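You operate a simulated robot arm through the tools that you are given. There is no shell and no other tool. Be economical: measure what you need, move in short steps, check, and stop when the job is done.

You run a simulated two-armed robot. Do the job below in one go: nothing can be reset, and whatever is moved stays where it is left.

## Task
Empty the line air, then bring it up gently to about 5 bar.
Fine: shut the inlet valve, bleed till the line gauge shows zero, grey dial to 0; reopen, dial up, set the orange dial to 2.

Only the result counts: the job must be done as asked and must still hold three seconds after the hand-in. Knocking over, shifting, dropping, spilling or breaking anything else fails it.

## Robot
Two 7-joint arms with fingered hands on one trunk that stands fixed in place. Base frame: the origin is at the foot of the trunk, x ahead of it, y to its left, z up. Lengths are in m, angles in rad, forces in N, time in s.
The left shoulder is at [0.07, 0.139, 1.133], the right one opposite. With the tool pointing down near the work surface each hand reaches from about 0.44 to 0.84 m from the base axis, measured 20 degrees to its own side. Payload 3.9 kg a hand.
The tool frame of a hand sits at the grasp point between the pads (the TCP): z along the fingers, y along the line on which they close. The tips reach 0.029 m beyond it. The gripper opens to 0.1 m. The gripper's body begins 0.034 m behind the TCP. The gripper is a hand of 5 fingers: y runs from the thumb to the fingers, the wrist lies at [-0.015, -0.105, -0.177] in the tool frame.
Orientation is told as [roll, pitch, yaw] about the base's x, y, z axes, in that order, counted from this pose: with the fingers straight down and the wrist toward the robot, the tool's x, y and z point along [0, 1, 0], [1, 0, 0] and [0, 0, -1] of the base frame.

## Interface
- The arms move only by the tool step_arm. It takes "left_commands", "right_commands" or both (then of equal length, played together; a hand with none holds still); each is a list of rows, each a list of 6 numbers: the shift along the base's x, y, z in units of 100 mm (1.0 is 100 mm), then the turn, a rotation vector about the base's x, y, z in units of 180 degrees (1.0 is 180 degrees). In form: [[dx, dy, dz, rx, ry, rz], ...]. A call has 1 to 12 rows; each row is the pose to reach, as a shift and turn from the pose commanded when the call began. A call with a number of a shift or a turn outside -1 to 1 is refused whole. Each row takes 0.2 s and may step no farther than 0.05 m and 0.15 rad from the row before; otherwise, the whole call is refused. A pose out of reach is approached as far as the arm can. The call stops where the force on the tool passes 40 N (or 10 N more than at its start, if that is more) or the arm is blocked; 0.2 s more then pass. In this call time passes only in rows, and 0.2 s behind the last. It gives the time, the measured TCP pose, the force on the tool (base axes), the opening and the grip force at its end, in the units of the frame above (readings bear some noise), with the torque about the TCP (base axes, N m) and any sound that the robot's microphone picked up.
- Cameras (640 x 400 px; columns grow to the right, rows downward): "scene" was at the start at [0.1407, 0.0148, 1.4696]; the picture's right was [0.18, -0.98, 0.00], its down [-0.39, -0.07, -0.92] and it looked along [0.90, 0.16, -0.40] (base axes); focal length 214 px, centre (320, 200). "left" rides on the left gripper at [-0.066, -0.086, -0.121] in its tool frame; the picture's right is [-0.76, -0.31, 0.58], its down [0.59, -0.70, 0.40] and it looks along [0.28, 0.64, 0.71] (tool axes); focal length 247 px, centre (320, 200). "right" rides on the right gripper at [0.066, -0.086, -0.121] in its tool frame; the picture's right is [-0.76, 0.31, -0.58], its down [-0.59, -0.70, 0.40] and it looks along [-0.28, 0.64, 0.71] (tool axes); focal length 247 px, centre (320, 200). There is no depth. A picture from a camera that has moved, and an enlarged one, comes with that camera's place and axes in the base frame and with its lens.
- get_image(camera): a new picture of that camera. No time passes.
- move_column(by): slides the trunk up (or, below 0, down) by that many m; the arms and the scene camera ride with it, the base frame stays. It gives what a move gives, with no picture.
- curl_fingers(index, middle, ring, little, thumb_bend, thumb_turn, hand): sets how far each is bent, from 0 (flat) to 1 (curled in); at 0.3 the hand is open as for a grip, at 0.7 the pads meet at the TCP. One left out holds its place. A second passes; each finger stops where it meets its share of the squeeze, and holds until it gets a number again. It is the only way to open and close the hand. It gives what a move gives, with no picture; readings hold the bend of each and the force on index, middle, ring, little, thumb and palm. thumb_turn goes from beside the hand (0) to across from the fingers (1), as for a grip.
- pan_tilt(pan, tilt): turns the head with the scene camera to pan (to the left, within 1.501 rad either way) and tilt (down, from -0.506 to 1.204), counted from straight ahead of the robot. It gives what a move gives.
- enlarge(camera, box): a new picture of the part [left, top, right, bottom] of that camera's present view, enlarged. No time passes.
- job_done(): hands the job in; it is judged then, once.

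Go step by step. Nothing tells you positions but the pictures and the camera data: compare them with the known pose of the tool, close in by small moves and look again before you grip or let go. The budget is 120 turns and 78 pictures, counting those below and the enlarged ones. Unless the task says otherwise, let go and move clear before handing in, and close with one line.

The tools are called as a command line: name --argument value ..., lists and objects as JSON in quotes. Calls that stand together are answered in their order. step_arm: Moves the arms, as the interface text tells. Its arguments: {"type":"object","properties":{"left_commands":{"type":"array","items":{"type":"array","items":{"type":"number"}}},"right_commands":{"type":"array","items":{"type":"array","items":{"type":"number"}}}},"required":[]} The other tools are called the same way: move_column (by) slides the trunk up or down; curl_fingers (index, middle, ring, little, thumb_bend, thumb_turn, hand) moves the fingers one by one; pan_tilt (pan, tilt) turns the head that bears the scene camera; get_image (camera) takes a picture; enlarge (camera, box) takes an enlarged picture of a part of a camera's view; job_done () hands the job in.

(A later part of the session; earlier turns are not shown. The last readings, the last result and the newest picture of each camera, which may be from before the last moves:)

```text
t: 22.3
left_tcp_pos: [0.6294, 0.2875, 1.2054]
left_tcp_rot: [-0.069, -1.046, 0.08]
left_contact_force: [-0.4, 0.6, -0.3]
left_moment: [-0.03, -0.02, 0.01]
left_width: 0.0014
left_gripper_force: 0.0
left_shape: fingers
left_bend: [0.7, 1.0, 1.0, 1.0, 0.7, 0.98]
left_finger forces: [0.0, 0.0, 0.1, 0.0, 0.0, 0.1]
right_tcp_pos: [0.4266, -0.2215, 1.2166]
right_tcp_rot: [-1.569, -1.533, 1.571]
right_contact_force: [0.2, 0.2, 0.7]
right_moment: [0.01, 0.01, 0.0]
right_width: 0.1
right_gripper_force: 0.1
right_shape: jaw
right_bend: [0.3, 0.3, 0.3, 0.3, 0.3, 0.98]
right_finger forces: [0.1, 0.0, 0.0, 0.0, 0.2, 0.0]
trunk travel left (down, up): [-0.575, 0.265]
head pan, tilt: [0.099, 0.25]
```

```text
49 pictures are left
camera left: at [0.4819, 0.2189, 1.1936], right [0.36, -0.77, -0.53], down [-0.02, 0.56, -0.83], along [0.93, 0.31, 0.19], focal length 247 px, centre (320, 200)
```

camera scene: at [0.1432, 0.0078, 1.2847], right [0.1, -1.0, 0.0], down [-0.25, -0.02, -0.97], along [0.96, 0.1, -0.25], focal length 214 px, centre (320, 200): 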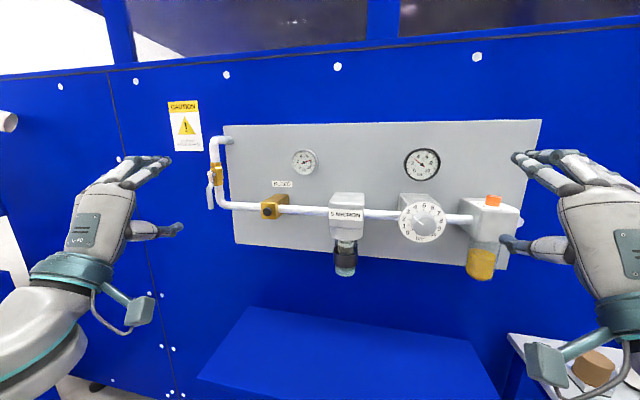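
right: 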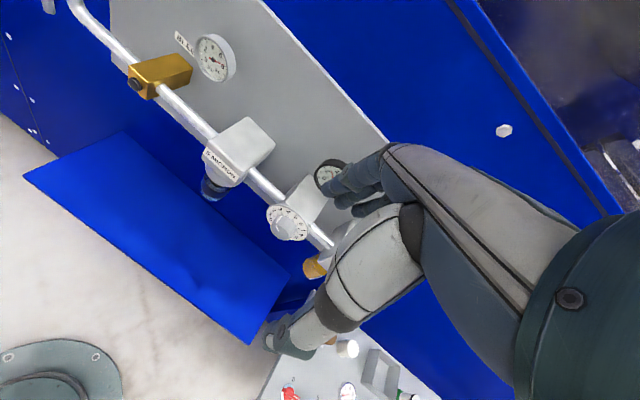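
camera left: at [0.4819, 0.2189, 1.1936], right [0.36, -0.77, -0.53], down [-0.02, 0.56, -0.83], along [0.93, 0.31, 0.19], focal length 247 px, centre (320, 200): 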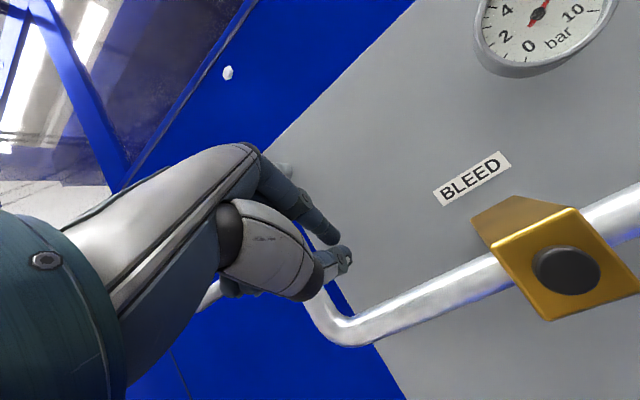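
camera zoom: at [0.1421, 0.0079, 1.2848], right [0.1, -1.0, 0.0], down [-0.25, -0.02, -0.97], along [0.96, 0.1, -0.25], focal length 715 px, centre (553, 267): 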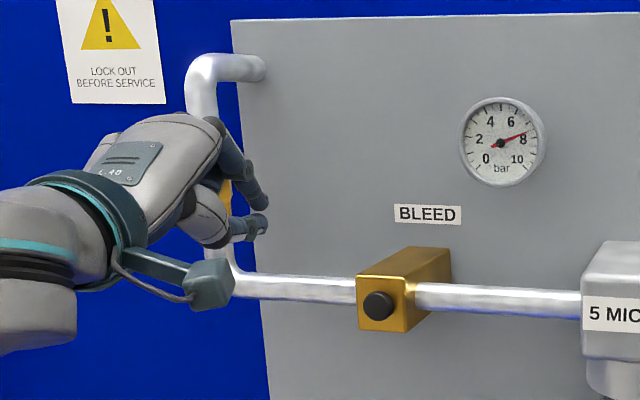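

My first move was refused and the second slid the hand sideways; no force now. I'll retreat straight back and check the lever.

step_arm --left_commands '[[-0.4, 0, 0, 0, 0, 0], [-0.8, 0, 0, 0, 0, 0], [-1, -0.3, -0.2, 0, 0, 0], [-1, -0.6, -0.45, 0, 0, 0], [-1, -1.0, -0.57, 0, 0, 0]]'

enlarge --camera "scene" --box '[170, 120, 330, 240]'

```text
t: 23.5
left_tcp_pos: [0.5288, 0.1871, 1.1472]
left_tcp_rot: [-0.064, -1.046, 0.075]
left_contact_force: [0.1, 0.2, 0.8]
left_moment: [0.01, 0.01, 0.0]
left_width: 0.0014
left_gripper_force: 0.1
left_shape: fingers
left_bend: [0.7, 1.0, 1.0, 1.0, 0.7, 0.98]
left_finger forces: [0.0, 0.0, 0.0, 0.1, 0.0, 0.0]
right_tcp_pos: [0.4251, -0.2227, 1.2164]
right_tcp_rot: [-1.562, -1.533, 1.563]
right_contact_force: [0.0, -0.3, 0.7]
right_moment: [-0.01, -0.01, 0.01]
right_width: 0.0999
right_gripper_force: 0.1
right_shape: jaw
right_bend: [0.3, 0.3, 0.3, 0.3, 0.3, 0.98]
right_finger forces: [0.0, 0.0, 0.0, 0.1, 0.1, 0.0]
trunk travel left (down, up): [-0.575, 0.265]
head pan, tilt: [0.099, 0.25]
```

```text
3.33 times, centred on (250, 180) of scene
camera zoom: at [0.1425, 0.0057, 1.2847], right [0.1, -1.0, 0.0], down [-0.25, -0.02, -0.97], along [0.96, 0.1, -0.25], focal length 715 px, centre (553, 267)
```

zoom: 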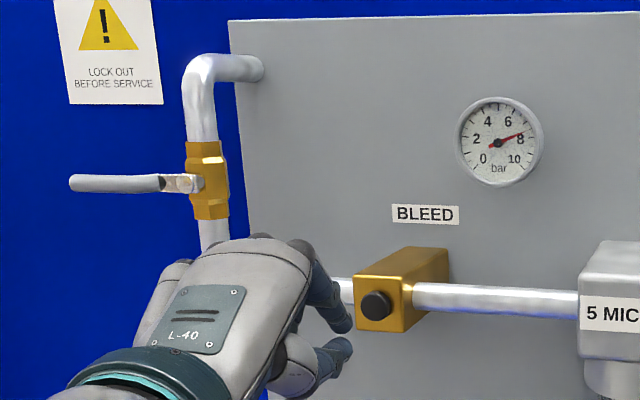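

The lever is horizontal: the inlet is shut. The fingertips are lined up with the button, so I'll advance to press it.

step_arm --left_commands '[[0.3, 0, 0, 0, 0, 0], [0.55, 0, 0, 0, 0, 0], [0.65, 0, 0, 0, 0, 0], [0.7, 0, 0, 0, 0, 0]]'

enlarge --camera "scene" --box '[200, 130, 340, 240]'

```text
t: 24.5
left_tcp_pos: [0.5982, 0.189, 1.1465]
left_tcp_rot: [-0.066, -1.047, 0.076]
left_contact_force: [-4.3, 1.3, 2.2]
left_moment: [-0.04, 0.02, -0.04]
left_width: 0.0
left_gripper_force: 2.1
left_shape: fingers
left_bend: [0.7, 1.0, 1.0, 1.0, 0.7, 0.98]
left_finger forces: [5.3, 0.0, 0.0, 0.1, 0.0, 0.1]
right_tcp_pos: [0.4242, -0.2217, 1.2159]
right_tcp_rot: [-1.598, -1.532, 1.599]
right_contact_force: [0.1, -0.2, 0.2]
right_moment: [-0.03, 0.02, 0.01]
right_width: 0.0999
right_gripper_force: 0.0
right_shape: jaw
right_bend: [0.3, 0.3, 0.3, 0.3, 0.3, 0.98]
right_finger forces: [0.0, 0.1, 0.1, 0.0, 0.1, 0.1]
trunk travel left (down, up): [-0.575, 0.265]
head pan, tilt: [0.099, 0.25]
```

```text
3.64 times, centred on (270, 185) of scene
camera zoom: at [0.1409, 0.008, 1.2849], right [0.1, -0.99, 0.0], down [-0.24, -0.02, -0.97], along [0.96, 0.1, -0.25], focal length 780 px, centre (502, 254)
```

zoom: 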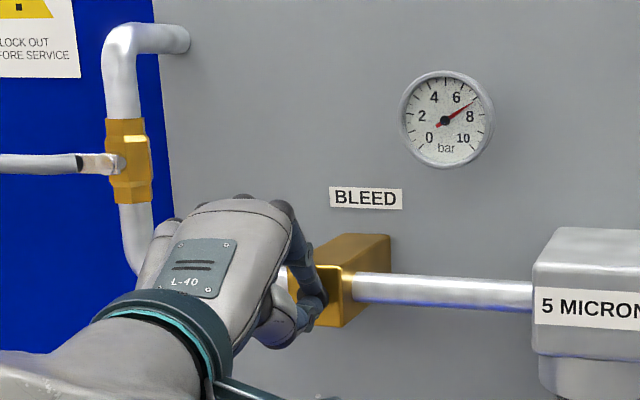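

Contact made and the gauge is already dropping. I'll press slightly more and hold.

step_arm --left_commands '[[0.04, -0.03, 0, 0, 0, 0], [0.06, -0.04, 0, 0, 0, 0], [0.06, -0.04, 0, 0, 0, 0], [0.06, -0.04, 0, 0, 0, 0], [0.06, -0.04, 0, 0, 0, 0], [0.06, -0.04, 0, 0, 0, 0], [0.06, -0.04, 0, 0, 0, 0], [0.06, -0.04, 0, 0, 0, 0], [0.06, -0.04, 0, 0, 0, 0], [0.06, -0.04, 0, 0, 0, 0]]'

get_image --camera "scene"

enlarge --camera "scene" --box '[270, 140, 450, 250]'

```text
t: 26.7
left_tcp_pos: [0.602, 0.1854, 1.1474]
left_tcp_rot: [-0.069, -1.05, 0.079]
left_contact_force: [-11.2, 5.0, 9.0]
left_moment: [0.02, -0.12, 0.07]
left_width: 0.0
left_gripper_force: 8.2
left_shape: fingers
left_bend: [0.7, 1.0, 1.0, 1.0, 0.7, 0.98]
left_finger forces: [15.9, 0.0, 0.0, 0.0, 0.1, 0.0]
right_tcp_pos: [0.4221, -0.2217, 1.2179]
right_tcp_rot: [-1.649, -1.533, 1.651]
right_contact_force: [-0.1, 0.4, -0.3]
right_moment: [0.01, 0.02, 0.0]
right_width: 0.0996
right_gripper_force: 0.0
right_shape: jaw
right_bend: [0.3, 0.3, 0.3, 0.3, 0.3, 0.98]
right_finger forces: [0.0, 0.0, 0.1, 0.0, 0.1, 0.0]
trunk travel left (down, up): [-0.575, 0.265]
head pan, tilt: [0.099, 0.25]
heard: click
```

```text
46 pictures are left
camera scene: at [0.1385, 0.0087, 1.2852], right [0.1, -0.99, 0.0], down [-0.24, -0.03, -0.97], along [0.97, 0.1, -0.24], focal length 214 px, centre (320, 200)
```

scene: 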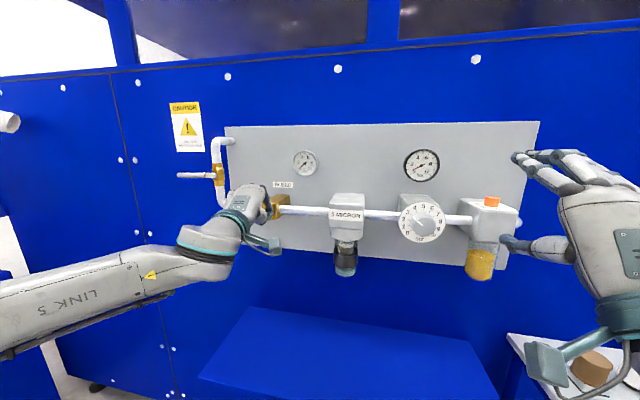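

```text
3.56 times, centred on (360, 195) of scene
camera zoom: at [0.1385, 0.0087, 1.2852], right [0.1, -0.99, 0.0], down [-0.24, -0.03, -0.97], along [0.97, 0.1, -0.24], focal length 763 px, centre (178, 218)
```

zoom: 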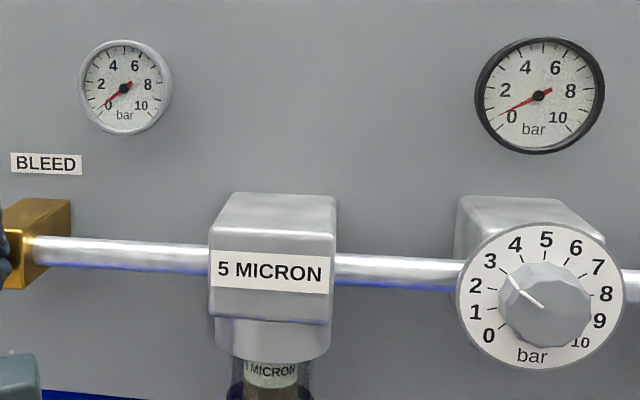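

Both gauges have dropped almost to zero. I'll hold the button longer.

step_arm --left_commands '[[0, 0, 0, 0, 0, 0], [0, 0, 0, 0, 0, 0], [0, 0, 0, 0, 0, 0], [0, 0, 0, 0, 0, 0], [0, 0, 0, 0, 0, 0], [0, 0, 0, 0, 0, 0], [0, 0, 0, 0, 0, 0], [0, 0, 0, 0, 0, 0], [0, 0, 0, 0, 0, 0], [0, 0, 0, 0, 0, 0], [0, 0, 0, 0, 0, 0], [0, 0, 0, 0, 0, 0]]'

enlarge --camera "scene" --box '[270, 140, 450, 250]'

```text
t: 29.3
left_tcp_pos: [0.6014, 0.1843, 1.1462]
left_tcp_rot: [-0.069, -1.049, 0.078]
left_contact_force: [-11.9, 5.3, 8.5]
left_moment: [0.0, -0.12, 0.05]
left_width: 0.0
left_gripper_force: 8.5
left_shape: fingers
left_bend: [0.7, 1.0, 1.0, 1.0, 0.7, 0.98]
left_finger forces: [16.1, 0.0, 0.0, 0.0, 0.1, 0.0]
right_tcp_pos: [0.4215, -0.2218, 1.2179]
right_tcp_rot: [-1.651, -1.532, 1.653]
right_contact_force: [-0.4, 0.4, -0.7]
right_moment: [0.0, 0.03, 0.02]
right_width: 0.0998
right_gripper_force: 0.0
right_shape: jaw
right_bend: [0.3, 0.3, 0.3, 0.3, 0.3, 0.98]
right_finger forces: [0.1, 0.0, 0.0, 0.1, 0.0, 0.0]
trunk travel left (down, up): [-0.575, 0.265]
head pan, tilt: [0.099, 0.25]
```

```text
3.56 times, centred on (360, 195) of scene
camera zoom: at [0.1384, 0.0087, 1.2852], right [0.1, -0.99, 0.0], down [-0.24, -0.03, -0.97], along [0.97, 0.1, -0.24], focal length 763 px, centre (178, 218)
```

zoom: 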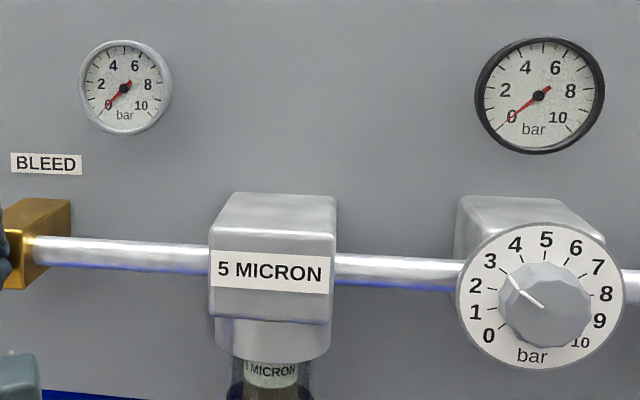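

Both gauges read zero. I'll release the button and back the left hand off, while moving the right hand toward pre-dial position.

step_arm --left_commands '[[-0.3, 0, 0, 0, 0, 0], [-0.6, 0, 0, 0, 0, 0], [-0.9, 0.2, 0, 0, 0, 0], [-1, 0.6, 0, 0, 0, 0], [-1, 1, 0, 0, 0, 0]]'

enlarge --camera "scene" --box '[170, 130, 330, 240]'

move_column --by -0.2

```text
t: 30.5
left_tcp_pos: [0.5094, 0.2847, 1.144]
left_tcp_rot: [-0.068, -1.046, 0.074]
left_contact_force: [-0.4, 0.1, 0.7]
left_moment: [0.0, 0.02, -0.01]
left_width: 0.0014
left_gripper_force: 0.1
left_shape: fingers
left_bend: [0.7, 1.0, 1.0, 1.0, 0.7, 0.98]
left_finger forces: [0.0, 0.0, 0.0, 0.1, 0.1, 0.0]
right_tcp_pos: [0.4264, -0.2214, 1.2164]
right_tcp_rot: [-1.557, -1.53, 1.56]
right_contact_force: [-0.1, -0.1, 0.2]
right_moment: [-0.01, 0.0, -0.03]
right_width: 0.0998
right_gripper_force: 0.0
right_shape: jaw
right_bend: [0.3, 0.3, 0.3, 0.3, 0.3, 0.98]
right_finger forces: [0.0, 0.0, 0.0, 0.0, 0.1, 0.0]
trunk travel left (down, up): [-0.575, 0.265]
head pan, tilt: [0.099, 0.25]
```

```text
3.64 times, centred on (250, 185) of scene
camera zoom: at [0.1427, 0.0089, 1.2847], right [0.1, -0.99, 0.0], down [-0.25, -0.03, -0.97], along [0.96, 0.1, -0.25], focal length 780 px, centre (574, 254)
```

zoom: 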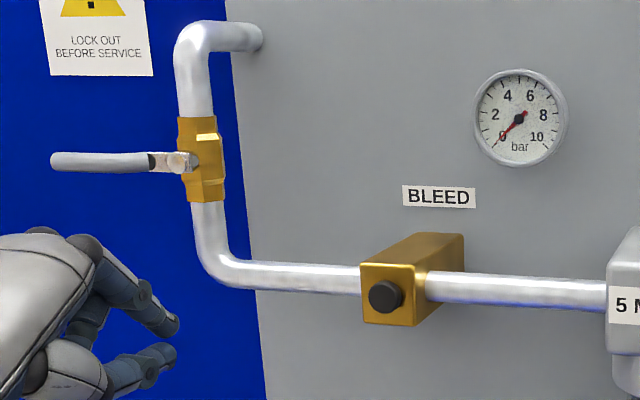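

```text
t: 32.6
left_tcp_pos: [0.5068, 0.284, 0.9427]
left_tcp_rot: [-0.066, -1.046, 0.076]
left_contact_force: [0.6, 0.3, 0.9]
left_moment: [-0.02, 0.02, -0.03]
left_width: 0.0018
left_gripper_force: 0.0
left_shape: fingers
left_bend: [0.7, 1.0, 1.0, 1.0, 0.7, 0.98]
left_finger forces: [0.0, 0.0, 0.0, 0.0, 0.1, 0.0]
right_tcp_pos: [0.4254, -0.2221, 1.0171]
right_tcp_rot: [-1.563, -1.531, 1.564]
right_contact_force: [-0.7, -0.2, -0.5]
right_moment: [0.01, 0.0, 0.0]
right_width: 0.0999
right_gripper_force: 0.0
right_shape: jaw
right_bend: [0.3, 0.3, 0.3, 0.3, 0.3, 0.98]
right_finger forces: [0.0, 0.1, 0.0, 0.1, 0.1, 0.1]
trunk travel left (down, up): [-0.375, 0.465]
head pan, tilt: [0.099, 0.25]
```

Pressure stays at zero and the button sprang back. With the trunk lower, I'll test whether the right hand can advance pointing forward.

step_arm --right_commands '[[0, 0.1, 0.3, 0, 0, 0], [0, 0.25, 0.6, 0, 0, 0], [0.1, 0.4, 0.9, 0, 0, 0], [0.4, 0.5, 1.0, 0, 0, 0]]'

```text
t: 33.6
left_tcp_pos: [0.5083, 0.2838, 0.9443]
left_tcp_rot: [-0.068, -1.044, 0.077]
left_contact_force: [-0.6, 0.3, -0.2]
left_moment: [-0.02, -0.01, -0.03]
left_width: 0.002
left_gripper_force: 0.0
left_shape: fingers
left_bend: [0.7, 1.0, 1.0, 1.0, 0.7, 0.98]
left_finger forces: [0.0, 0.0, 0.0, 0.0, 0.0, 0.0]
right_tcp_pos: [0.4683, -0.1693, 1.116]
right_tcp_rot: [-1.541, -1.532, 1.543]
right_contact_force: [0.3, 0.3, 0.3]
right_moment: [-0.04, -0.03, 0.04]
right_width: 0.0996
right_gripper_force: 0.2
right_shape: jaw
right_bend: [0.3, 0.3, 0.3, 0.3, 0.3, 0.98]
right_finger forces: [0.0, 0.1, 0.0, 0.0, 0.1, 0.1]
trunk travel left (down, up): [-0.375, 0.465]
head pan, tilt: [0.099, 0.25]
```

That reaches now. Take a look at the dial and hand.

pan_tilt --pan -0.1 --tilt 0.1

get_image --camera "scene"

get_image --camera "right"

```text
t: 34.4
left_tcp_pos: [0.5088, 0.2835, 0.9441]
left_tcp_rot: [-0.064, -1.047, 0.078]
left_contact_force: [-0.4, -0.6, 0.1]
left_moment: [-0.04, 0.0, -0.03]
left_width: 0.0017
left_gripper_force: 0.0
left_shape: fingers
left_bend: [0.7, 1.0, 1.0, 1.0, 0.7, 0.98]
left_finger forces: [0.1, 0.0, 0.0, 0.1, 0.0, 0.0]
right_tcp_pos: [0.4664, -0.1696, 1.1154]
right_tcp_rot: [-1.561, -1.531, 1.561]
right_contact_force: [0.1, 0.3, 0.1]
right_moment: [0.03, 0.01, 0.03]
right_width: 0.0998
right_gripper_force: 0.0
right_shape: jaw
right_bend: [0.3, 0.3, 0.3, 0.3, 0.3, 0.98]
right_finger forces: [0.0, 0.0, 0.0, 0.0, 0.0, 0.1]
trunk travel left (down, up): [-0.375, 0.465]
head pan, tilt: [-0.099, 0.099]
```

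```text
42 pictures are left
camera scene: at [0.1412, -0.0105, 1.0986], right [-0.1, -1.0, 0.0], down [-0.1, 0.01, -0.99], along [0.99, -0.1, -0.1], focal length 214 px, centre (320, 200)
```

scene: 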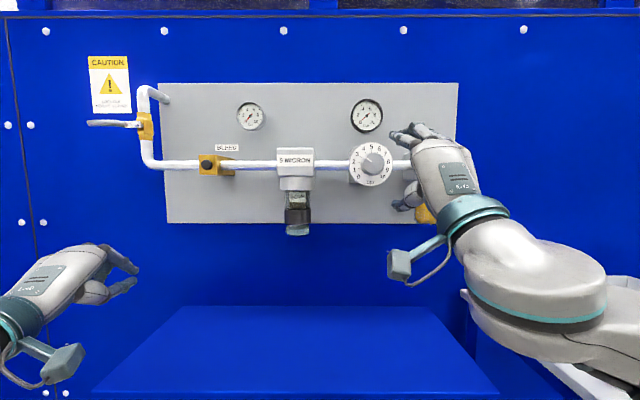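

```text
41 pictures are left
camera right: at [0.3451, -0.1106, 1.0266], right [-0.58, -0.75, 0.34], down [0.4, -0.61, -0.68], along [0.71, -0.26, 0.65], focal length 247 px, centre (320, 200)
```

right: 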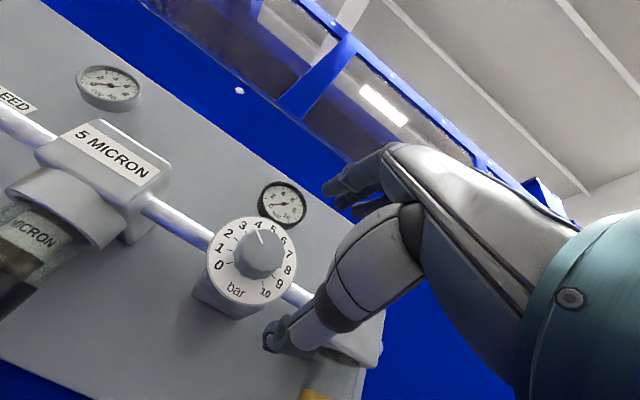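

Clear frontal view; the dial centre is confirmed at about [0.588, -0.164, 1.129]. I'll set right ring/little flat, align the hand with the dial axis, and test the roll range in free space.

curl_fingers --hand "right" --ring 0 --little 0

step_arm --right_commands '[[0, 0.1, 0.13, 0, 0, -0.0287]]'

step_arm --right_commands '[[0, 0, 0, 0.04, 0, 0], [0, 0, 0, 0.08, 0, 0], [0, 0, 0, 0.12, 0, 0], [0, 0, 0, 0.16, 0, 0], [0, 0, 0, 0.2, 0, 0], [0, 0, 0, 0.24, 0, 0]]'

enlarge --camera "scene" --box '[330, 90, 510, 250]'

```text
t: 35.4
left_tcp_pos: [0.5095, 0.2829, 0.9436]
left_tcp_rot: [-0.066, -1.045, 0.079]
left_contact_force: [0.7, 0.4, 0.4]
left_moment: [0.0, 0.01, 0.03]
left_width: 0.0018
left_gripper_force: 0.0
left_shape: fingers
left_bend: [0.7, 1.0, 1.0, 1.0, 0.7, 0.98]
left_finger forces: [0.0, 0.0, 0.0, 0.0, 0.1, 0.0]
right_tcp_pos: [0.467, -0.1728, 1.1139]
right_tcp_rot: [-1.558, -1.534, 1.561]
right_contact_force: [-0.3, -0.1, 0.5]
right_moment: [-0.03, 0.02, 0.02]
right_width: 0.0985
right_gripper_force: 0.0
right_shape: fingers
right_bend: [0.3, 0.3, 0.0, 0.0, 0.3, 0.98]
right_finger forces: [0.0, 0.1, 0.0, 0.1, 0.0, 0.0]
trunk travel left (down, up): [-0.375, 0.465]
head pan, tilt: [-0.099, 0.099]
```

```text
t: 35.8
left_tcp_pos: [0.5092, 0.2843, 0.9438]
left_tcp_rot: [-0.068, -1.045, 0.079]
left_contact_force: [-0.1, 0.1, 0.7]
left_moment: [-0.01, -0.03, -0.04]
left_width: 0.0018
left_gripper_force: 0.0
left_shape: fingers
left_bend: [0.7, 1.0, 1.0, 1.0, 0.7, 0.98]
left_finger forces: [0.0, 0.0, 0.0, 0.1, 0.0, 0.0]
right_tcp_pos: [0.4666, -0.1605, 1.1287]
right_tcp_rot: [-1.567, -1.533, 1.477]
right_contact_force: [1.2, 0.5, -0.8]
right_moment: [0.02, 0.0, 0.02]
right_width: 0.0986
right_gripper_force: 0.1
right_shape: fingers
right_bend: [0.3, 0.3, 0.0, 0.0, 0.3, 0.98]
right_finger forces: [0.1, 0.0, 0.0, 0.0, 0.1, 0.0]
trunk travel left (down, up): [-0.375, 0.465]
head pan, tilt: [-0.099, 0.099]
```

```text
t: 37.2
left_tcp_pos: [0.5083, 0.2838, 0.9448]
left_tcp_rot: [-0.067, -1.045, 0.076]
left_contact_force: [-0.6, -0.4, 0.6]
left_moment: [-0.01, -0.02, 0.03]
left_width: 0.0015
left_gripper_force: 0.0
left_shape: fingers
left_bend: [0.7, 1.0, 1.0, 1.0, 0.7, 0.98]
left_finger forces: [0.0, 0.0, 0.1, 0.0, 0.0, 0.0]
right_tcp_pos: [0.4661, -0.1609, 1.1297]
right_tcp_rot: [1.479, -0.853, -1.564]
right_contact_force: [-0.2, -0.3, -0.3]
right_moment: [-0.02, 0.0, 0.02]
right_width: 0.0983
right_gripper_force: 0.2
right_shape: fingers
right_bend: [0.3, 0.3, 0.0, 0.0, 0.3, 0.98]
right_finger forces: [0.1, 0.0, 0.0, 0.0, 0.1, 0.0]
trunk travel left (down, up): [-0.375, 0.465]
head pan, tilt: [-0.099, 0.099]
```

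```text
2.50 times, centred on (420, 170) of scene
camera zoom: at [0.1411, -0.0104, 1.0987], right [-0.1, -1.0, 0.0], down [-0.1, 0.01, -1.0], along [0.99, -0.1, -0.1], focal length 536 px, centre (70, 275)
```

zoom: 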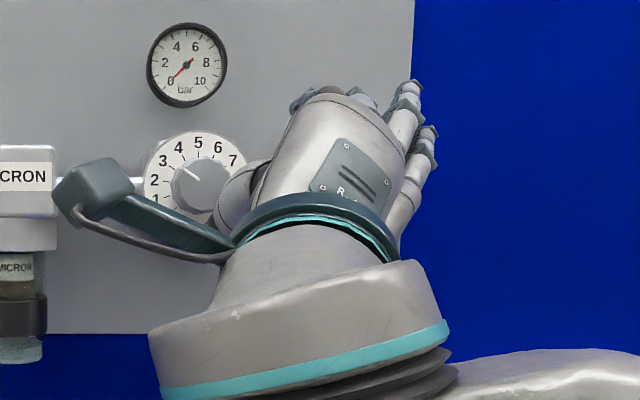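

Roll +43° works. Now test the other way, down to about -47°.

step_arm --right_commands '[[0, 0, 0, -0.042, 0, 0], [0, 0, 0, -0.084, 0, 0], [0, 0, 0, -0.126, 0, 0], [0, 0, 0, -0.168, 0, 0], [0, 0, 0, -0.21, 0, 0], [0, 0, 0, -0.252, 0, 0], [0, 0, 0, -0.294, 0, 0], [0, 0, 0, -0.336, 0, 0], [0, 0, 0, -0.378, 0, 0], [0, 0, 0, -0.42, 0, 0], [0, 0, 0, -0.462, 0, 0], [0, 0, 0, -0.5, 0, 0]]'

get_image --camera "scene"

```text
t: 39.8
left_tcp_pos: [0.5079, 0.2827, 0.9447]
left_tcp_rot: [-0.066, -1.047, 0.077]
left_contact_force: [0.0, -0.2, 0.6]
left_moment: [0.02, -0.02, -0.01]
left_width: 0.0019
left_gripper_force: 0.1
left_shape: fingers
left_bend: [0.7, 1.0, 1.0, 1.0, 0.7, 0.98]
left_finger forces: [0.1, 0.1, 0.0, 0.0, 0.0, 0.0]
right_tcp_pos: [0.466, -0.1629, 1.128]
right_tcp_rot: [-1.655, -0.716, 1.567]
right_contact_force: [-0.2, -0.9, -0.3]
right_moment: [-0.03, -0.02, 0.01]
right_width: 0.0983
right_gripper_force: 0.1
right_shape: fingers
right_bend: [0.3, 0.3, 0.0, 0.0, 0.3, 0.98]
right_finger forces: [0.0, 0.0, 0.1, 0.0, 0.0, 0.1]
trunk travel left (down, up): [-0.375, 0.465]
head pan, tilt: [-0.099, 0.099]
```

```text
39 pictures are left
camera scene: at [0.1412, -0.0107, 1.0986], right [-0.1, -1.0, 0.0], down [-0.1, 0.01, -1.0], along [0.99, -0.1, -0.1], focal length 214 px, centre (320, 200)
```

scene: 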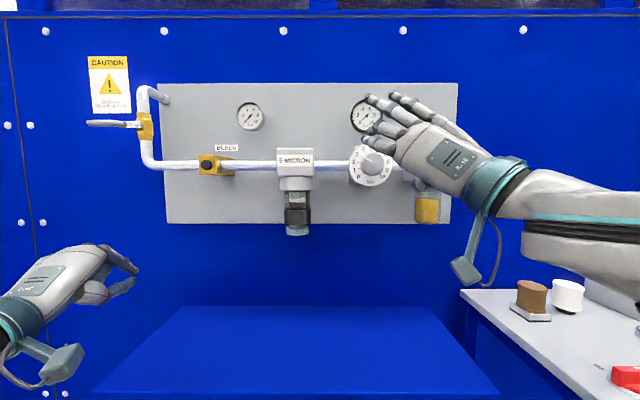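

Full range from +43° to -47° is reachable. I'll roll to about +25°, approach the knob, and look before gripping.

step_arm --right_commands '[[0, 0, 0, 0.042, 0, 0], [0, 0, 0, 0.084, 0, 0], [0, 0, 0, 0.126, 0, 0], [0, 0, 0, 0.168, 0, 0], [0, 0, 0, 0.21, 0, 0], [0, 0, 0, 0.252, 0, 0], [0, 0, 0, 0.294, 0, 0], [0, 0, 0, 0.336, 0, 0], [0, 0, 0, 0.378, 0, 0], [0, 0, 0, 0.4, 0, 0], [0.25, 0, 0, 0.4, 0, 0], [0.5, 0, 0, 0.4, 0, 0]]'

get_image --camera "right"

enlarge --camera "scene" --box '[330, 90, 510, 250]'

```text
t: 42.4
left_tcp_pos: [0.5092, 0.2825, 0.9435]
left_tcp_rot: [-0.066, -1.043, 0.077]
left_contact_force: [0.0, 0.5, 0.6]
left_moment: [0.0, -0.01, 0.0]
left_width: 0.002
left_gripper_force: 0.0
left_shape: fingers
left_bend: [0.7, 1.0, 1.0, 1.0, 0.7, 0.98]
left_finger forces: [0.0, 0.0, 0.0, 0.1, 0.0, 0.0]
right_tcp_pos: [0.5155, -0.1617, 1.1281]
right_tcp_rot: [1.473, -1.168, -1.561]
right_contact_force: [-0.5, -0.8, -0.2]
right_moment: [0.03, 0.02, -0.02]
right_width: 0.0982
right_gripper_force: 0.1
right_shape: fingers
right_bend: [0.3, 0.3, 0.0, 0.0, 0.3, 0.98]
right_finger forces: [0.0, 0.0, 0.1, 0.0, 0.1, 0.0]
trunk travel left (down, up): [-0.375, 0.465]
head pan, tilt: [-0.099, 0.099]
```

```text
38 pictures are left
camera right: at [0.3994, -0.0597, 1.0792], right [-0.64, -0.77, 0.01], down [0.34, -0.3, -0.89], along [0.69, -0.57, 0.45], focal length 247 px, centre (320, 200)
```

right: 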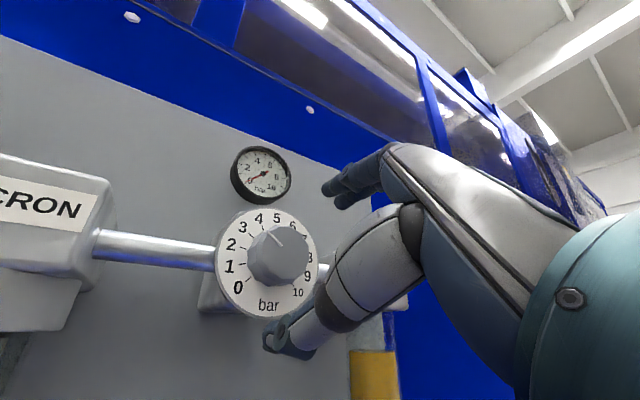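

```text
2.50 times, centred on (420, 170) of scene
camera zoom: at [0.1414, -0.0105, 1.0986], right [-0.1, -1.0, 0.0], down [-0.1, 0.01, -0.99], along [0.99, -0.1, -0.1], focal length 536 px, centre (70, 275)
```

zoom: 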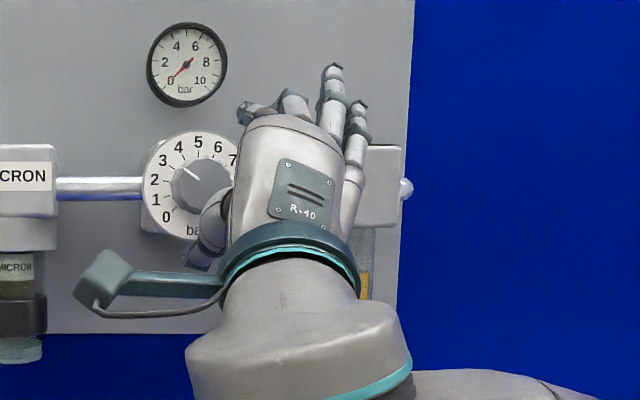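

Alignment matches the knob axis. Advance 4 cm and close index, middle and thumb on the knob.

step_arm --right_commands '[[0.2, 0, 0, 0, 0, 0], [0.4, 0, 0.01, 0, 0, 0]]'

curl_fingers --hand "right" --index 0.6 --middle 0.6 --thumb_bend 0.6

get_image --camera "right"

```text
t: 43.0
left_tcp_pos: [0.5097, 0.2835, 0.9438]
left_tcp_rot: [-0.066, -1.043, 0.077]
left_contact_force: [0.4, -0.5, -0.3]
left_moment: [0.0, 0.0, 0.02]
left_width: 0.002
left_gripper_force: 0.1
left_shape: fingers
left_bend: [0.7, 1.0, 1.0, 1.0, 0.7, 0.98]
left_finger forces: [0.0, 0.0, 0.0, 0.0, 0.1, 0.1]
right_tcp_pos: [0.5562, -0.1617, 1.1298]
right_tcp_rot: [1.472, -1.168, -1.561]
right_contact_force: [-0.1, 0.4, -0.1]
right_moment: [0.0, -0.01, 0.07]
right_width: 0.0985
right_gripper_force: 0.0
right_shape: fingers
right_bend: [0.3, 0.3, 0.0, 0.0, 0.3, 0.98]
right_finger forces: [0.0, 0.0, 0.1, 0.0, 0.0, 0.0]
trunk travel left (down, up): [-0.375, 0.465]
head pan, tilt: [-0.099, 0.099]
```

```text
t: 44.0
left_tcp_pos: [0.5081, 0.2831, 0.9442]
left_tcp_rot: [-0.067, -1.045, 0.078]
left_contact_force: [1.2, -0.4, 0.1]
left_moment: [0.01, 0.0, -0.01]
left_width: 0.0021
left_gripper_force: 0.0
left_shape: fingers
left_bend: [0.7, 1.0, 1.0, 1.0, 0.7, 0.98]
left_finger forces: [0.1, 0.1, 0.0, 0.0, 0.0, 0.0]
right_tcp_pos: [0.5559, -0.1619, 1.1301]
right_tcp_rot: [1.477, -1.168, -1.562]
right_contact_force: [2.3, -1.7, 4.2]
right_moment: [-0.03, 0.0, -0.03]
right_width: 0.0413
right_gripper_force: 6.6
right_shape: fingers
right_bend: [0.54, 0.58, 0.0, 0.0, 0.56, 0.97]
right_finger forces: [6.4, 1.8, 0.1, 0.0, 4.3, 0.0]
trunk travel left (down, up): [-0.375, 0.465]
head pan, tilt: [-0.099, 0.099]
```

```text
36 pictures are left
camera right: at [0.4395, -0.0605, 1.0812], right [-0.64, -0.77, 0.01], down [0.34, -0.3, -0.89], along [0.69, -0.57, 0.45], focal length 247 px, centre (320, 200)
```

right: 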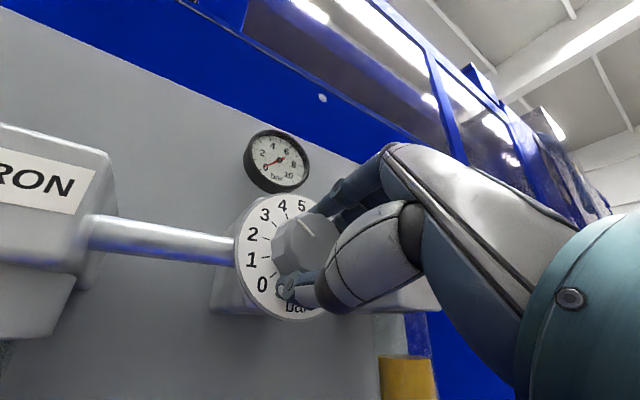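

The knob is gripped. Rotate it counter-clockwise about 72° toward 0.

step_arm --right_commands '[[0, 0, 0, -0.04, 0.0036, 0], [0, 0, 0, -0.08, 0.0072, 0], [0, 0, 0, -0.12, 0.011, 0], [0, 0, 0, -0.16, 0.0145, 0], [0, 0, 0, -0.2, 0.018, 0], [0, 0, 0, -0.24, 0.0216, 0], [0, 0, 0, -0.28, 0.025, 0], [0, 0, 0, -0.32, 0.029, 0], [0, 0, 0, -0.36, 0.0324, 0], [0, 0, 0, -0.4, 0.036, 0]]'

get_image --camera "right"

enlarge --camera "scene" --box '[330, 90, 460, 210]'

```text
t: 46.2
left_tcp_pos: [0.5085, 0.2841, 0.9441]
left_tcp_rot: [-0.07, -1.046, 0.08]
left_contact_force: [-0.8, -0.8, 0.8]
left_moment: [0.0, 0.0, -0.02]
left_width: 0.0019
left_gripper_force: 0.0
left_shape: fingers
left_bend: [0.7, 1.0, 1.0, 1.0, 0.7, 0.98]
left_finger forces: [0.1, 0.0, 0.0, 0.1, 0.0, 0.0]
right_tcp_pos: [0.5549, -0.1599, 1.1309]
right_tcp_rot: [-1.545, -0.707, 1.432]
right_contact_force: [3.4, 3.2, 9.4]
right_moment: [0.07, -0.19, -0.05]
right_width: 0.0414
right_gripper_force: 7.8
right_shape: fingers
right_bend: [0.52, 0.56, 0.0, 0.0, 0.57, 0.98]
right_finger forces: [7.8, 4.5, 0.0, 0.1, 2.8, 0.0]
trunk travel left (down, up): [-0.375, 0.465]
head pan, tilt: [-0.099, 0.099]
```

```text
35 pictures are left
camera right: at [0.4294, -0.1693, 1.0274], right [-0.59, -0.19, 0.79], down [0.28, -0.96, -0.02], along [0.76, 0.21, 0.62], focal length 247 px, centre (320, 200)
```

right: 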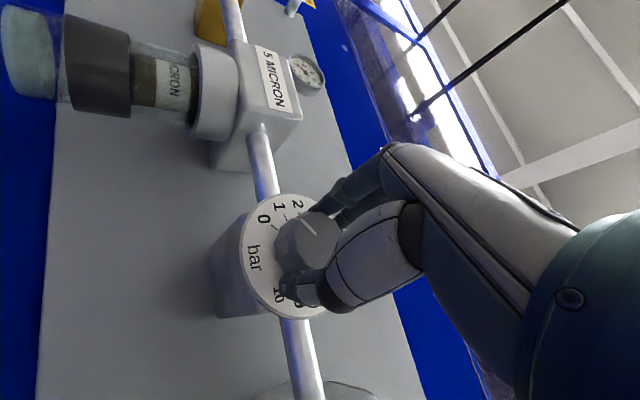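

```text
3.33 times, centred on (395, 150) of scene
camera zoom: at [0.1406, -0.0097, 1.0987], right [-0.1, -1.0, 0.0], down [-0.1, 0.01, -1.0], along [0.99, -0.1, -0.1], focal length 715 px, centre (70, 367)
```

zoom: 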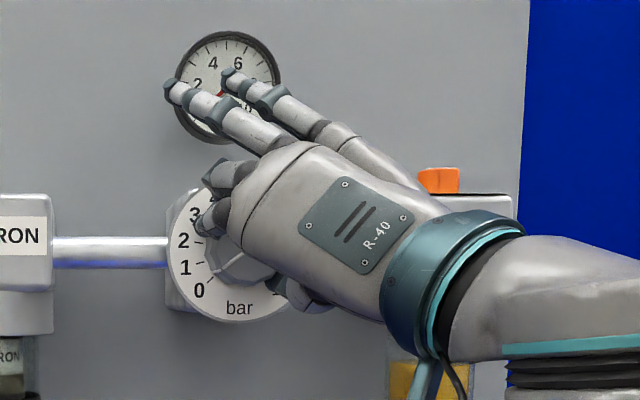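

The dial is now around 0.5. Keep turning another ~22° to the zero stop.

step_arm --right_commands '[[0, 0, 0, -0.04, 0.0036, 0], [0, 0, 0, -0.08, 0.0072, 0], [0, 0, 0, -0.12, 0.011, 0]]'

enlarge --camera "scene" --box '[350, 110, 430, 200]'

```text
t: 47.0
left_tcp_pos: [0.5063, 0.284, 0.9456]
left_tcp_rot: [-0.071, -1.045, 0.078]
left_contact_force: [0.2, 0.8, -0.2]
left_moment: [-0.01, 0.0, 0.0]
left_width: 0.0019
left_gripper_force: 0.1
left_shape: fingers
left_bend: [0.7, 1.0, 1.0, 1.0, 0.7, 0.98]
left_finger forces: [0.0, 0.0, 0.0, 0.0, 0.0, 0.0]
right_tcp_pos: [0.5534, -0.1597, 1.131]
right_tcp_rot: [-1.566, -0.33, 1.441]
right_contact_force: [2.4, 5.2, 10.3]
right_moment: [0.27, -0.16, 0.04]
right_width: 0.0409
right_gripper_force: 8.3
right_shape: fingers
right_bend: [0.52, 0.57, 0.0, 0.0, 0.57, 0.96]
right_finger forces: [8.7, 4.6, 0.1, 0.1, 3.2, 0.1]
trunk travel left (down, up): [-0.375, 0.465]
head pan, tilt: [-0.099, 0.099]
```

```text
4.44 times, centred on (390, 155) of scene
camera zoom: at [0.1403, -0.0093, 1.0988], right [-0.1, -1.0, 0.0], down [-0.1, 0.01, -1.0], along [0.99, -0.1, -0.1], focal length 953 px, centre (9, 400)
```

zoom: 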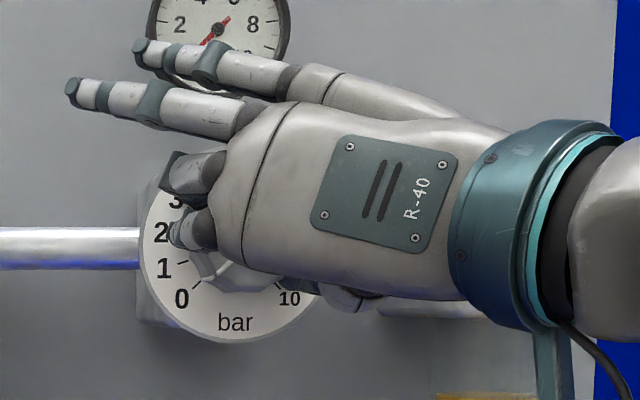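

Torque rose, suggesting the zero stop. Release and step back to verify.

curl_fingers --hand "right" --index 0.3 --middle 0.3 --thumb_bend 0.3

step_arm --right_commands '[[-0.3, 0, 0, 0, 0, 0], [-0.6, 0, 0, 0, 0, 0]]'

enlarge --camera "scene" --box '[330, 90, 440, 200]'

get_image --camera "right"

```text
t: 48.0
left_tcp_pos: [0.5089, 0.2834, 0.944]
left_tcp_rot: [-0.066, -1.045, 0.076]
left_contact_force: [0.0, -0.6, 0.3]
left_moment: [-0.01, -0.02, 0.0]
left_width: 0.0018
left_gripper_force: 0.1
left_shape: fingers
left_bend: [0.7, 1.0, 1.0, 1.0, 0.7, 0.98]
left_finger forces: [0.0, 0.0, 0.0, 0.0, 0.0, 0.1]
right_tcp_pos: [0.5556, -0.1628, 1.13]
right_tcp_rot: [-1.564, -0.331, 1.44]
right_contact_force: [0.1, 0.4, 0.7]
right_moment: [0.02, -0.02, 0.02]
right_width: 0.0983
right_gripper_force: 0.0
right_shape: fingers
right_bend: [0.3, 0.3, 0.0, 0.0, 0.3, 0.97]
right_finger forces: [0.0, 0.1, 0.1, 0.1, 0.0, 0.0]
trunk travel left (down, up): [-0.375, 0.465]
head pan, tilt: [-0.099, 0.099]
```

```text
t: 48.6
left_tcp_pos: [0.5086, 0.2838, 0.9447]
left_tcp_rot: [-0.066, -1.046, 0.074]
left_contact_force: [-1.1, 0.2, -0.5]
left_moment: [-0.01, -0.01, 0.0]
left_width: 0.0018
left_gripper_force: 0.1
left_shape: fingers
left_bend: [0.7, 1.0, 1.0, 1.0, 0.7, 0.98]
left_finger forces: [0.1, 0.0, 0.0, 0.1, 0.1, 0.0]
right_tcp_pos: [0.496, -0.1634, 1.1314]
right_tcp_rot: [-1.565, -0.33, 1.44]
right_contact_force: [-0.6, 0.1, -0.5]
right_moment: [-0.02, -0.02, 0.03]
right_width: 0.0985
right_gripper_force: 0.1
right_shape: fingers
right_bend: [0.3, 0.3, 0.0, 0.0, 0.3, 0.98]
right_finger forces: [0.1, 0.1, 0.0, 0.0, 0.0, 0.0]
trunk travel left (down, up): [-0.375, 0.465]
head pan, tilt: [-0.099, 0.099]
```

```text
3.64 times, centred on (385, 145) of scene
camera zoom: at [0.1409, -0.0107, 1.0987], right [-0.1, -1.0, 0.0], down [-0.1, 0.01, -1.0], along [0.99, -0.1, -0.1], focal length 780 px, centre (84, 400)
```

zoom: 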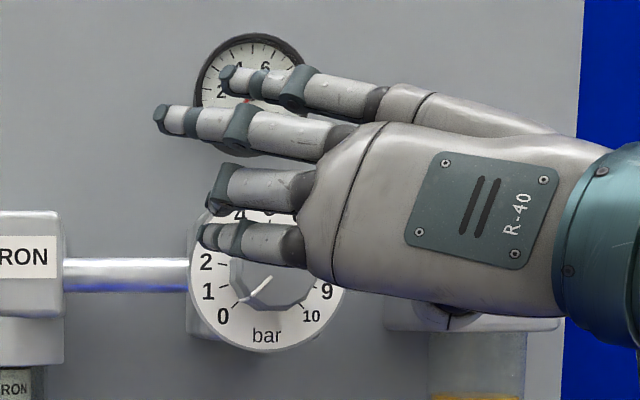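

```text
31 pictures are left
camera right: at [0.3669, -0.2079, 1.0413], right [-0.56, 0.12, 0.82], down [0.29, -0.9, 0.33], along [0.78, 0.42, 0.47], focal length 247 px, centre (320, 200)
```

right: 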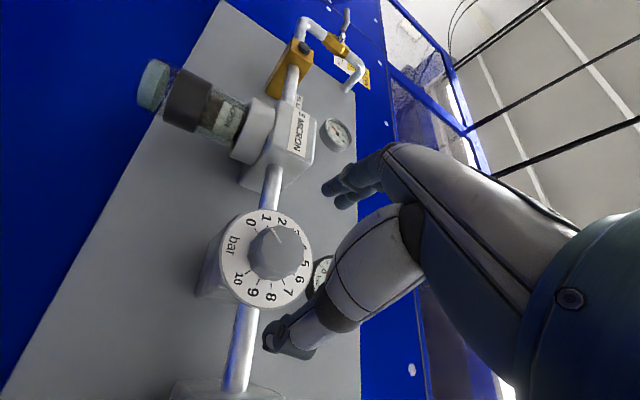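

enlarge --camera "right" --box '[205, 195, 335, 315]'

```text
3.33 times, centred on (270, 255) of right
camera zoom: at [0.3669, -0.2079, 1.0413], right [-0.56, 0.12, 0.82], down [0.29, -0.9, 0.33], along [0.78, 0.42, 0.47], focal length 823 px, centre (487, 17)
```

zoom: 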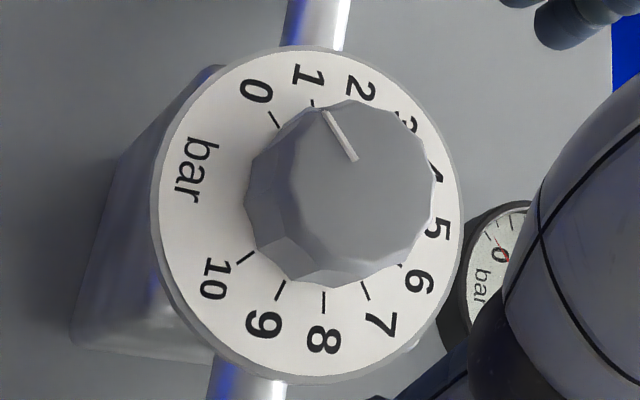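

The pointer is parallel to the 0 tick: dial at 0, line at zero. Now reopen the inlet: raise the trunk again and bring the left hand above the lever.

move_column --by 0.2

step_arm --left_commands '[[0, 0.2, 0.35, 0, 0, 0], [0, 0.5, 0.7, 0, 0, 0], [0, 0.8, 1.0, 0, 0, 0], [0, 1.0, 1.0, 0, 0, 0]]'

pan_tilt --pan 0.2 --tilt 0.25

```text
t: 50.8
left_tcp_pos: [0.5081, 0.2841, 1.144]
left_tcp_rot: [-0.066, -1.046, 0.076]
left_contact_force: [0.5, 0.3, -0.5]
left_moment: [0.01, -0.01, 0.0]
left_width: 0.0015
left_gripper_force: 0.1
left_shape: fingers
left_bend: [0.7, 1.0, 1.0, 1.0, 0.7, 0.98]
left_finger forces: [0.0, 0.0, 0.0, 0.1, 0.0, 0.0]
right_tcp_pos: [0.4965, -0.1624, 1.3304]
right_tcp_rot: [-1.564, -0.33, 1.439]
right_contact_force: [-0.4, 0.7, -0.1]
right_moment: [0.0, -0.01, 0.0]
right_width: 0.0987
right_gripper_force: 0.0
right_shape: fingers
right_bend: [0.3, 0.3, 0.0, 0.0, 0.3, 0.98]
right_finger forces: [0.0, 0.1, 0.0, 0.1, 0.1, 0.0]
trunk travel left (down, up): [-0.575, 0.265]
head pan, tilt: [-0.099, 0.099]
```

```text
t: 51.8
left_tcp_pos: [0.5091, 0.3847, 1.2453]
left_tcp_rot: [-0.068, -1.045, 0.078]
left_contact_force: [-0.2, 0.0, -0.6]
left_moment: [-0.02, 0.02, -0.01]
left_width: 0.0016
left_gripper_force: 0.0
left_shape: fingers
left_bend: [0.7, 1.0, 1.0, 1.0, 0.7, 0.98]
left_finger forces: [0.1, 0.0, 0.1, 0.0, 0.1, 0.0]
right_tcp_pos: [0.4972, -0.1627, 1.3302]
right_tcp_rot: [-1.563, -0.33, 1.44]
right_contact_force: [-0.3, 1.6, 0.2]
right_moment: [0.03, -0.03, -0.01]
right_width: 0.0984
right_gripper_force: 0.0
right_shape: fingers
right_bend: [0.3, 0.3, 0.0, 0.0, 0.3, 0.98]
right_finger forces: [0.0, 0.0, 0.0, 0.0, 0.1, 0.0]
trunk travel left (down, up): [-0.575, 0.265]
head pan, tilt: [-0.099, 0.099]
```

```text
t: 52.5
left_tcp_pos: [0.5101, 0.3838, 1.2447]
left_tcp_rot: [-0.067, -1.045, 0.076]
left_contact_force: [-0.8, 0.7, 0.2]
left_moment: [0.01, 0.0, 0.01]
left_width: 0.0015
left_gripper_force: 0.0
left_shape: fingers
left_bend: [0.7, 1.0, 1.0, 1.0, 0.7, 0.98]
left_finger forces: [0.0, 0.1, 0.0, 0.0, 0.0, 0.0]
right_tcp_pos: [0.4971, -0.1625, 1.3299]
right_tcp_rot: [-1.564, -0.331, 1.44]
right_contact_force: [1.1, -0.3, 0.3]
right_moment: [0.01, 0.01, -0.01]
right_width: 0.0981
right_gripper_force: 0.1
right_shape: fingers
right_bend: [0.3, 0.3, 0.0, 0.0, 0.3, 0.98]
right_finger forces: [0.0, 0.1, 0.0, 0.1, 0.0, 0.0]
trunk travel left (down, up): [-0.575, 0.265]
head pan, tilt: [0.201, 0.25]
```

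step_arm --left_commands '[[0, 0, 0.2, 0, 0, 0], [0.1, 0, 0.4, 0, 0, 0], [0.5, 0.05, 0.4, 0, 0, 0], [0.9, 0.05, 0.4, 0, 0, 0]]'

enlarge --camera "scene" --box '[170, 100, 310, 230]'

```text
t: 53.5
left_tcp_pos: [0.5986, 0.3898, 1.2853]
left_tcp_rot: [-0.064, -1.046, 0.074]
left_contact_force: [-0.2, -0.2, 0.3]
left_moment: [0.0, -0.01, 0.02]
left_width: 0.0017
left_gripper_force: 0.1
left_shape: fingers
left_bend: [0.7, 1.0, 1.0, 1.0, 0.7, 0.98]
left_finger forces: [0.0, 0.0, 0.0, 0.0, 0.1, 0.0]
right_tcp_pos: [0.4975, -0.1648, 1.3292]
right_tcp_rot: [-1.561, -0.331, 1.44]
right_contact_force: [0.4, 0.2, 0.2]
right_moment: [0.0, -0.01, 0.0]
right_width: 0.0984
right_gripper_force: 0.0
right_shape: fingers
right_bend: [0.3, 0.3, 0.0, 0.0, 0.3, 0.98]
right_finger forces: [0.0, 0.1, 0.1, 0.1, 0.0, 0.0]
trunk travel left (down, up): [-0.575, 0.265]
head pan, tilt: [0.201, 0.25]
```

```text
3.08 times, centred on (240, 165) of scene
camera zoom: at [0.1419, 0.016, 1.2846], right [0.2, -0.98, 0.0], down [-0.24, -0.05, -0.97], along [0.95, 0.19, -0.25], focal length 660 px, centre (566, 308)
```

zoom: 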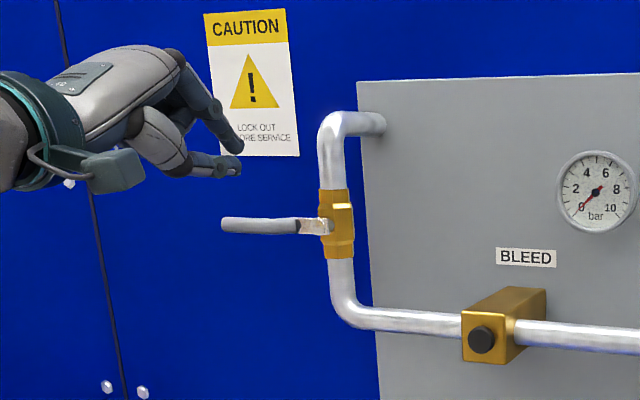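

Tips are above the lever. Advance past it and push down.

step_arm --left_commands '[[0.45, 0, 0, 0, 0, 0], [0.45, 0, -0.25, 0, 0, 0], [0.45, 0, -0.45, 0, 0, 0], [0.45, 0, -0.6, 0, 0, 0], [0.45, 0, -0.75, 0, 0, 0]]'

enlarge --camera "scene" --box '[170, 100, 310, 230]'

```text
t: 54.8
left_tcp_pos: [0.6444, 0.3894, 1.2098]
left_tcp_rot: [-0.067, -1.045, 0.079]
left_contact_force: [-2.3, 2.1, 4.2]
left_moment: [-0.01, 0.06, -0.03]
left_width: 0.0002
left_gripper_force: 2.6
left_shape: fingers
left_bend: [0.69, 1.0, 1.0, 1.0, 0.72, 0.98]
left_finger forces: [0.0, 0.0, 0.0, 0.0, 5.1, 0.0]
right_tcp_pos: [0.4957, -0.1619, 1.3292]
right_tcp_rot: [-1.562, -0.329, 1.44]
right_contact_force: [0.2, 0.4, 0.1]
right_moment: [-0.01, 0.03, -0.02]
right_width: 0.0984
right_gripper_force: 0.1
right_shape: fingers
right_bend: [0.3, 0.3, 0.0, 0.0, 0.3, 0.98]
right_finger forces: [0.1, 0.0, 0.1, 0.0, 0.0, 0.0]
trunk travel left (down, up): [-0.575, 0.265]
head pan, tilt: [0.201, 0.25]
```

```text
3.08 times, centred on (240, 165) of scene
camera zoom: at [0.1403, 0.0179, 1.2848], right [0.2, -0.98, 0.0], down [-0.24, -0.05, -0.97], along [0.95, 0.19, -0.25], focal length 660 px, centre (566, 308)
```

zoom: 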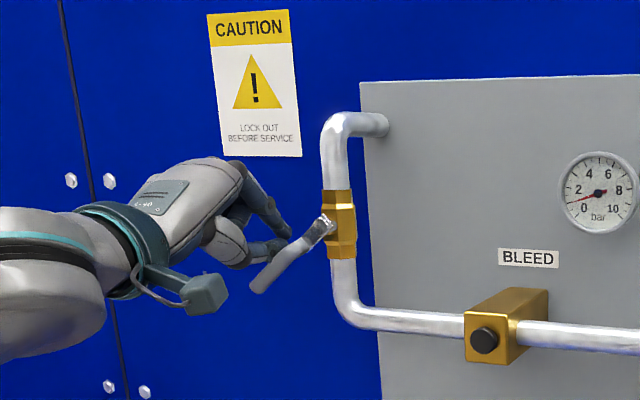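

The lever is moving and supply pressure is returning gently. Continue down and to the right along the arc.

step_arm --left_commands '[[0, -0.1, -0.15, 0, 0, 0], [0, -0.22, -0.27, 0, 0, 0], [0, -0.34, -0.35, 0, 0, 0], [0, -0.44, -0.4, 0, 0, 0]]'

enlarge --camera "scene" --box '[170, 100, 310, 230]'

```text
t: 55.8
left_tcp_pos: [0.6426, 0.3526, 1.1689]
left_tcp_rot: [-0.076, -1.049, 0.09]
left_contact_force: [4.9, 18.0, 12.0]
left_moment: [-0.22, 0.09, -0.05]
left_width: 0.0012
left_gripper_force: 11.4
left_shape: fingers
left_bend: [0.66, 1.0, 1.0, 1.0, 0.72, 1.0]
left_finger forces: [12.3, 0.0, 0.0, 0.1, 10.4, 0.0]
right_tcp_pos: [0.496, -0.1578, 1.3314]
right_tcp_rot: [-1.563, -0.326, 1.441]
right_contact_force: [-1.2, 0.3, -0.1]
right_moment: [-0.02, 0.02, 0.04]
right_width: 0.0987
right_gripper_force: 0.1
right_shape: fingers
right_bend: [0.3, 0.3, 0.0, 0.0, 0.3, 0.98]
right_finger forces: [0.0, 0.0, 0.0, 0.0, 0.0, 0.0]
trunk travel left (down, up): [-0.575, 0.265]
head pan, tilt: [0.201, 0.25]
```

```text
3.08 times, centred on (240, 165) of scene
camera zoom: at [0.1402, 0.0213, 1.285], right [0.2, -0.98, 0.0], down [-0.24, -0.05, -0.97], along [0.95, 0.19, -0.25], focal length 660 px, centre (566, 308)
```

zoom: 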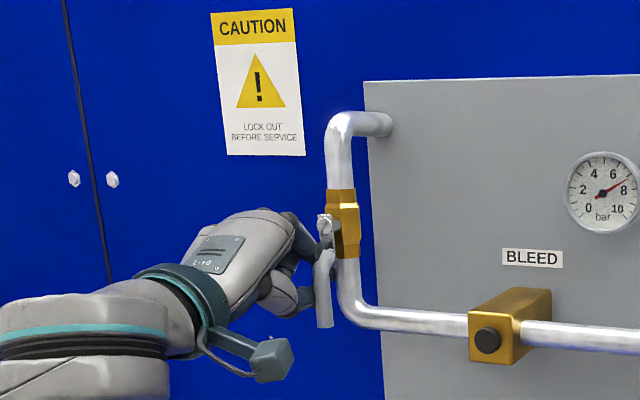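

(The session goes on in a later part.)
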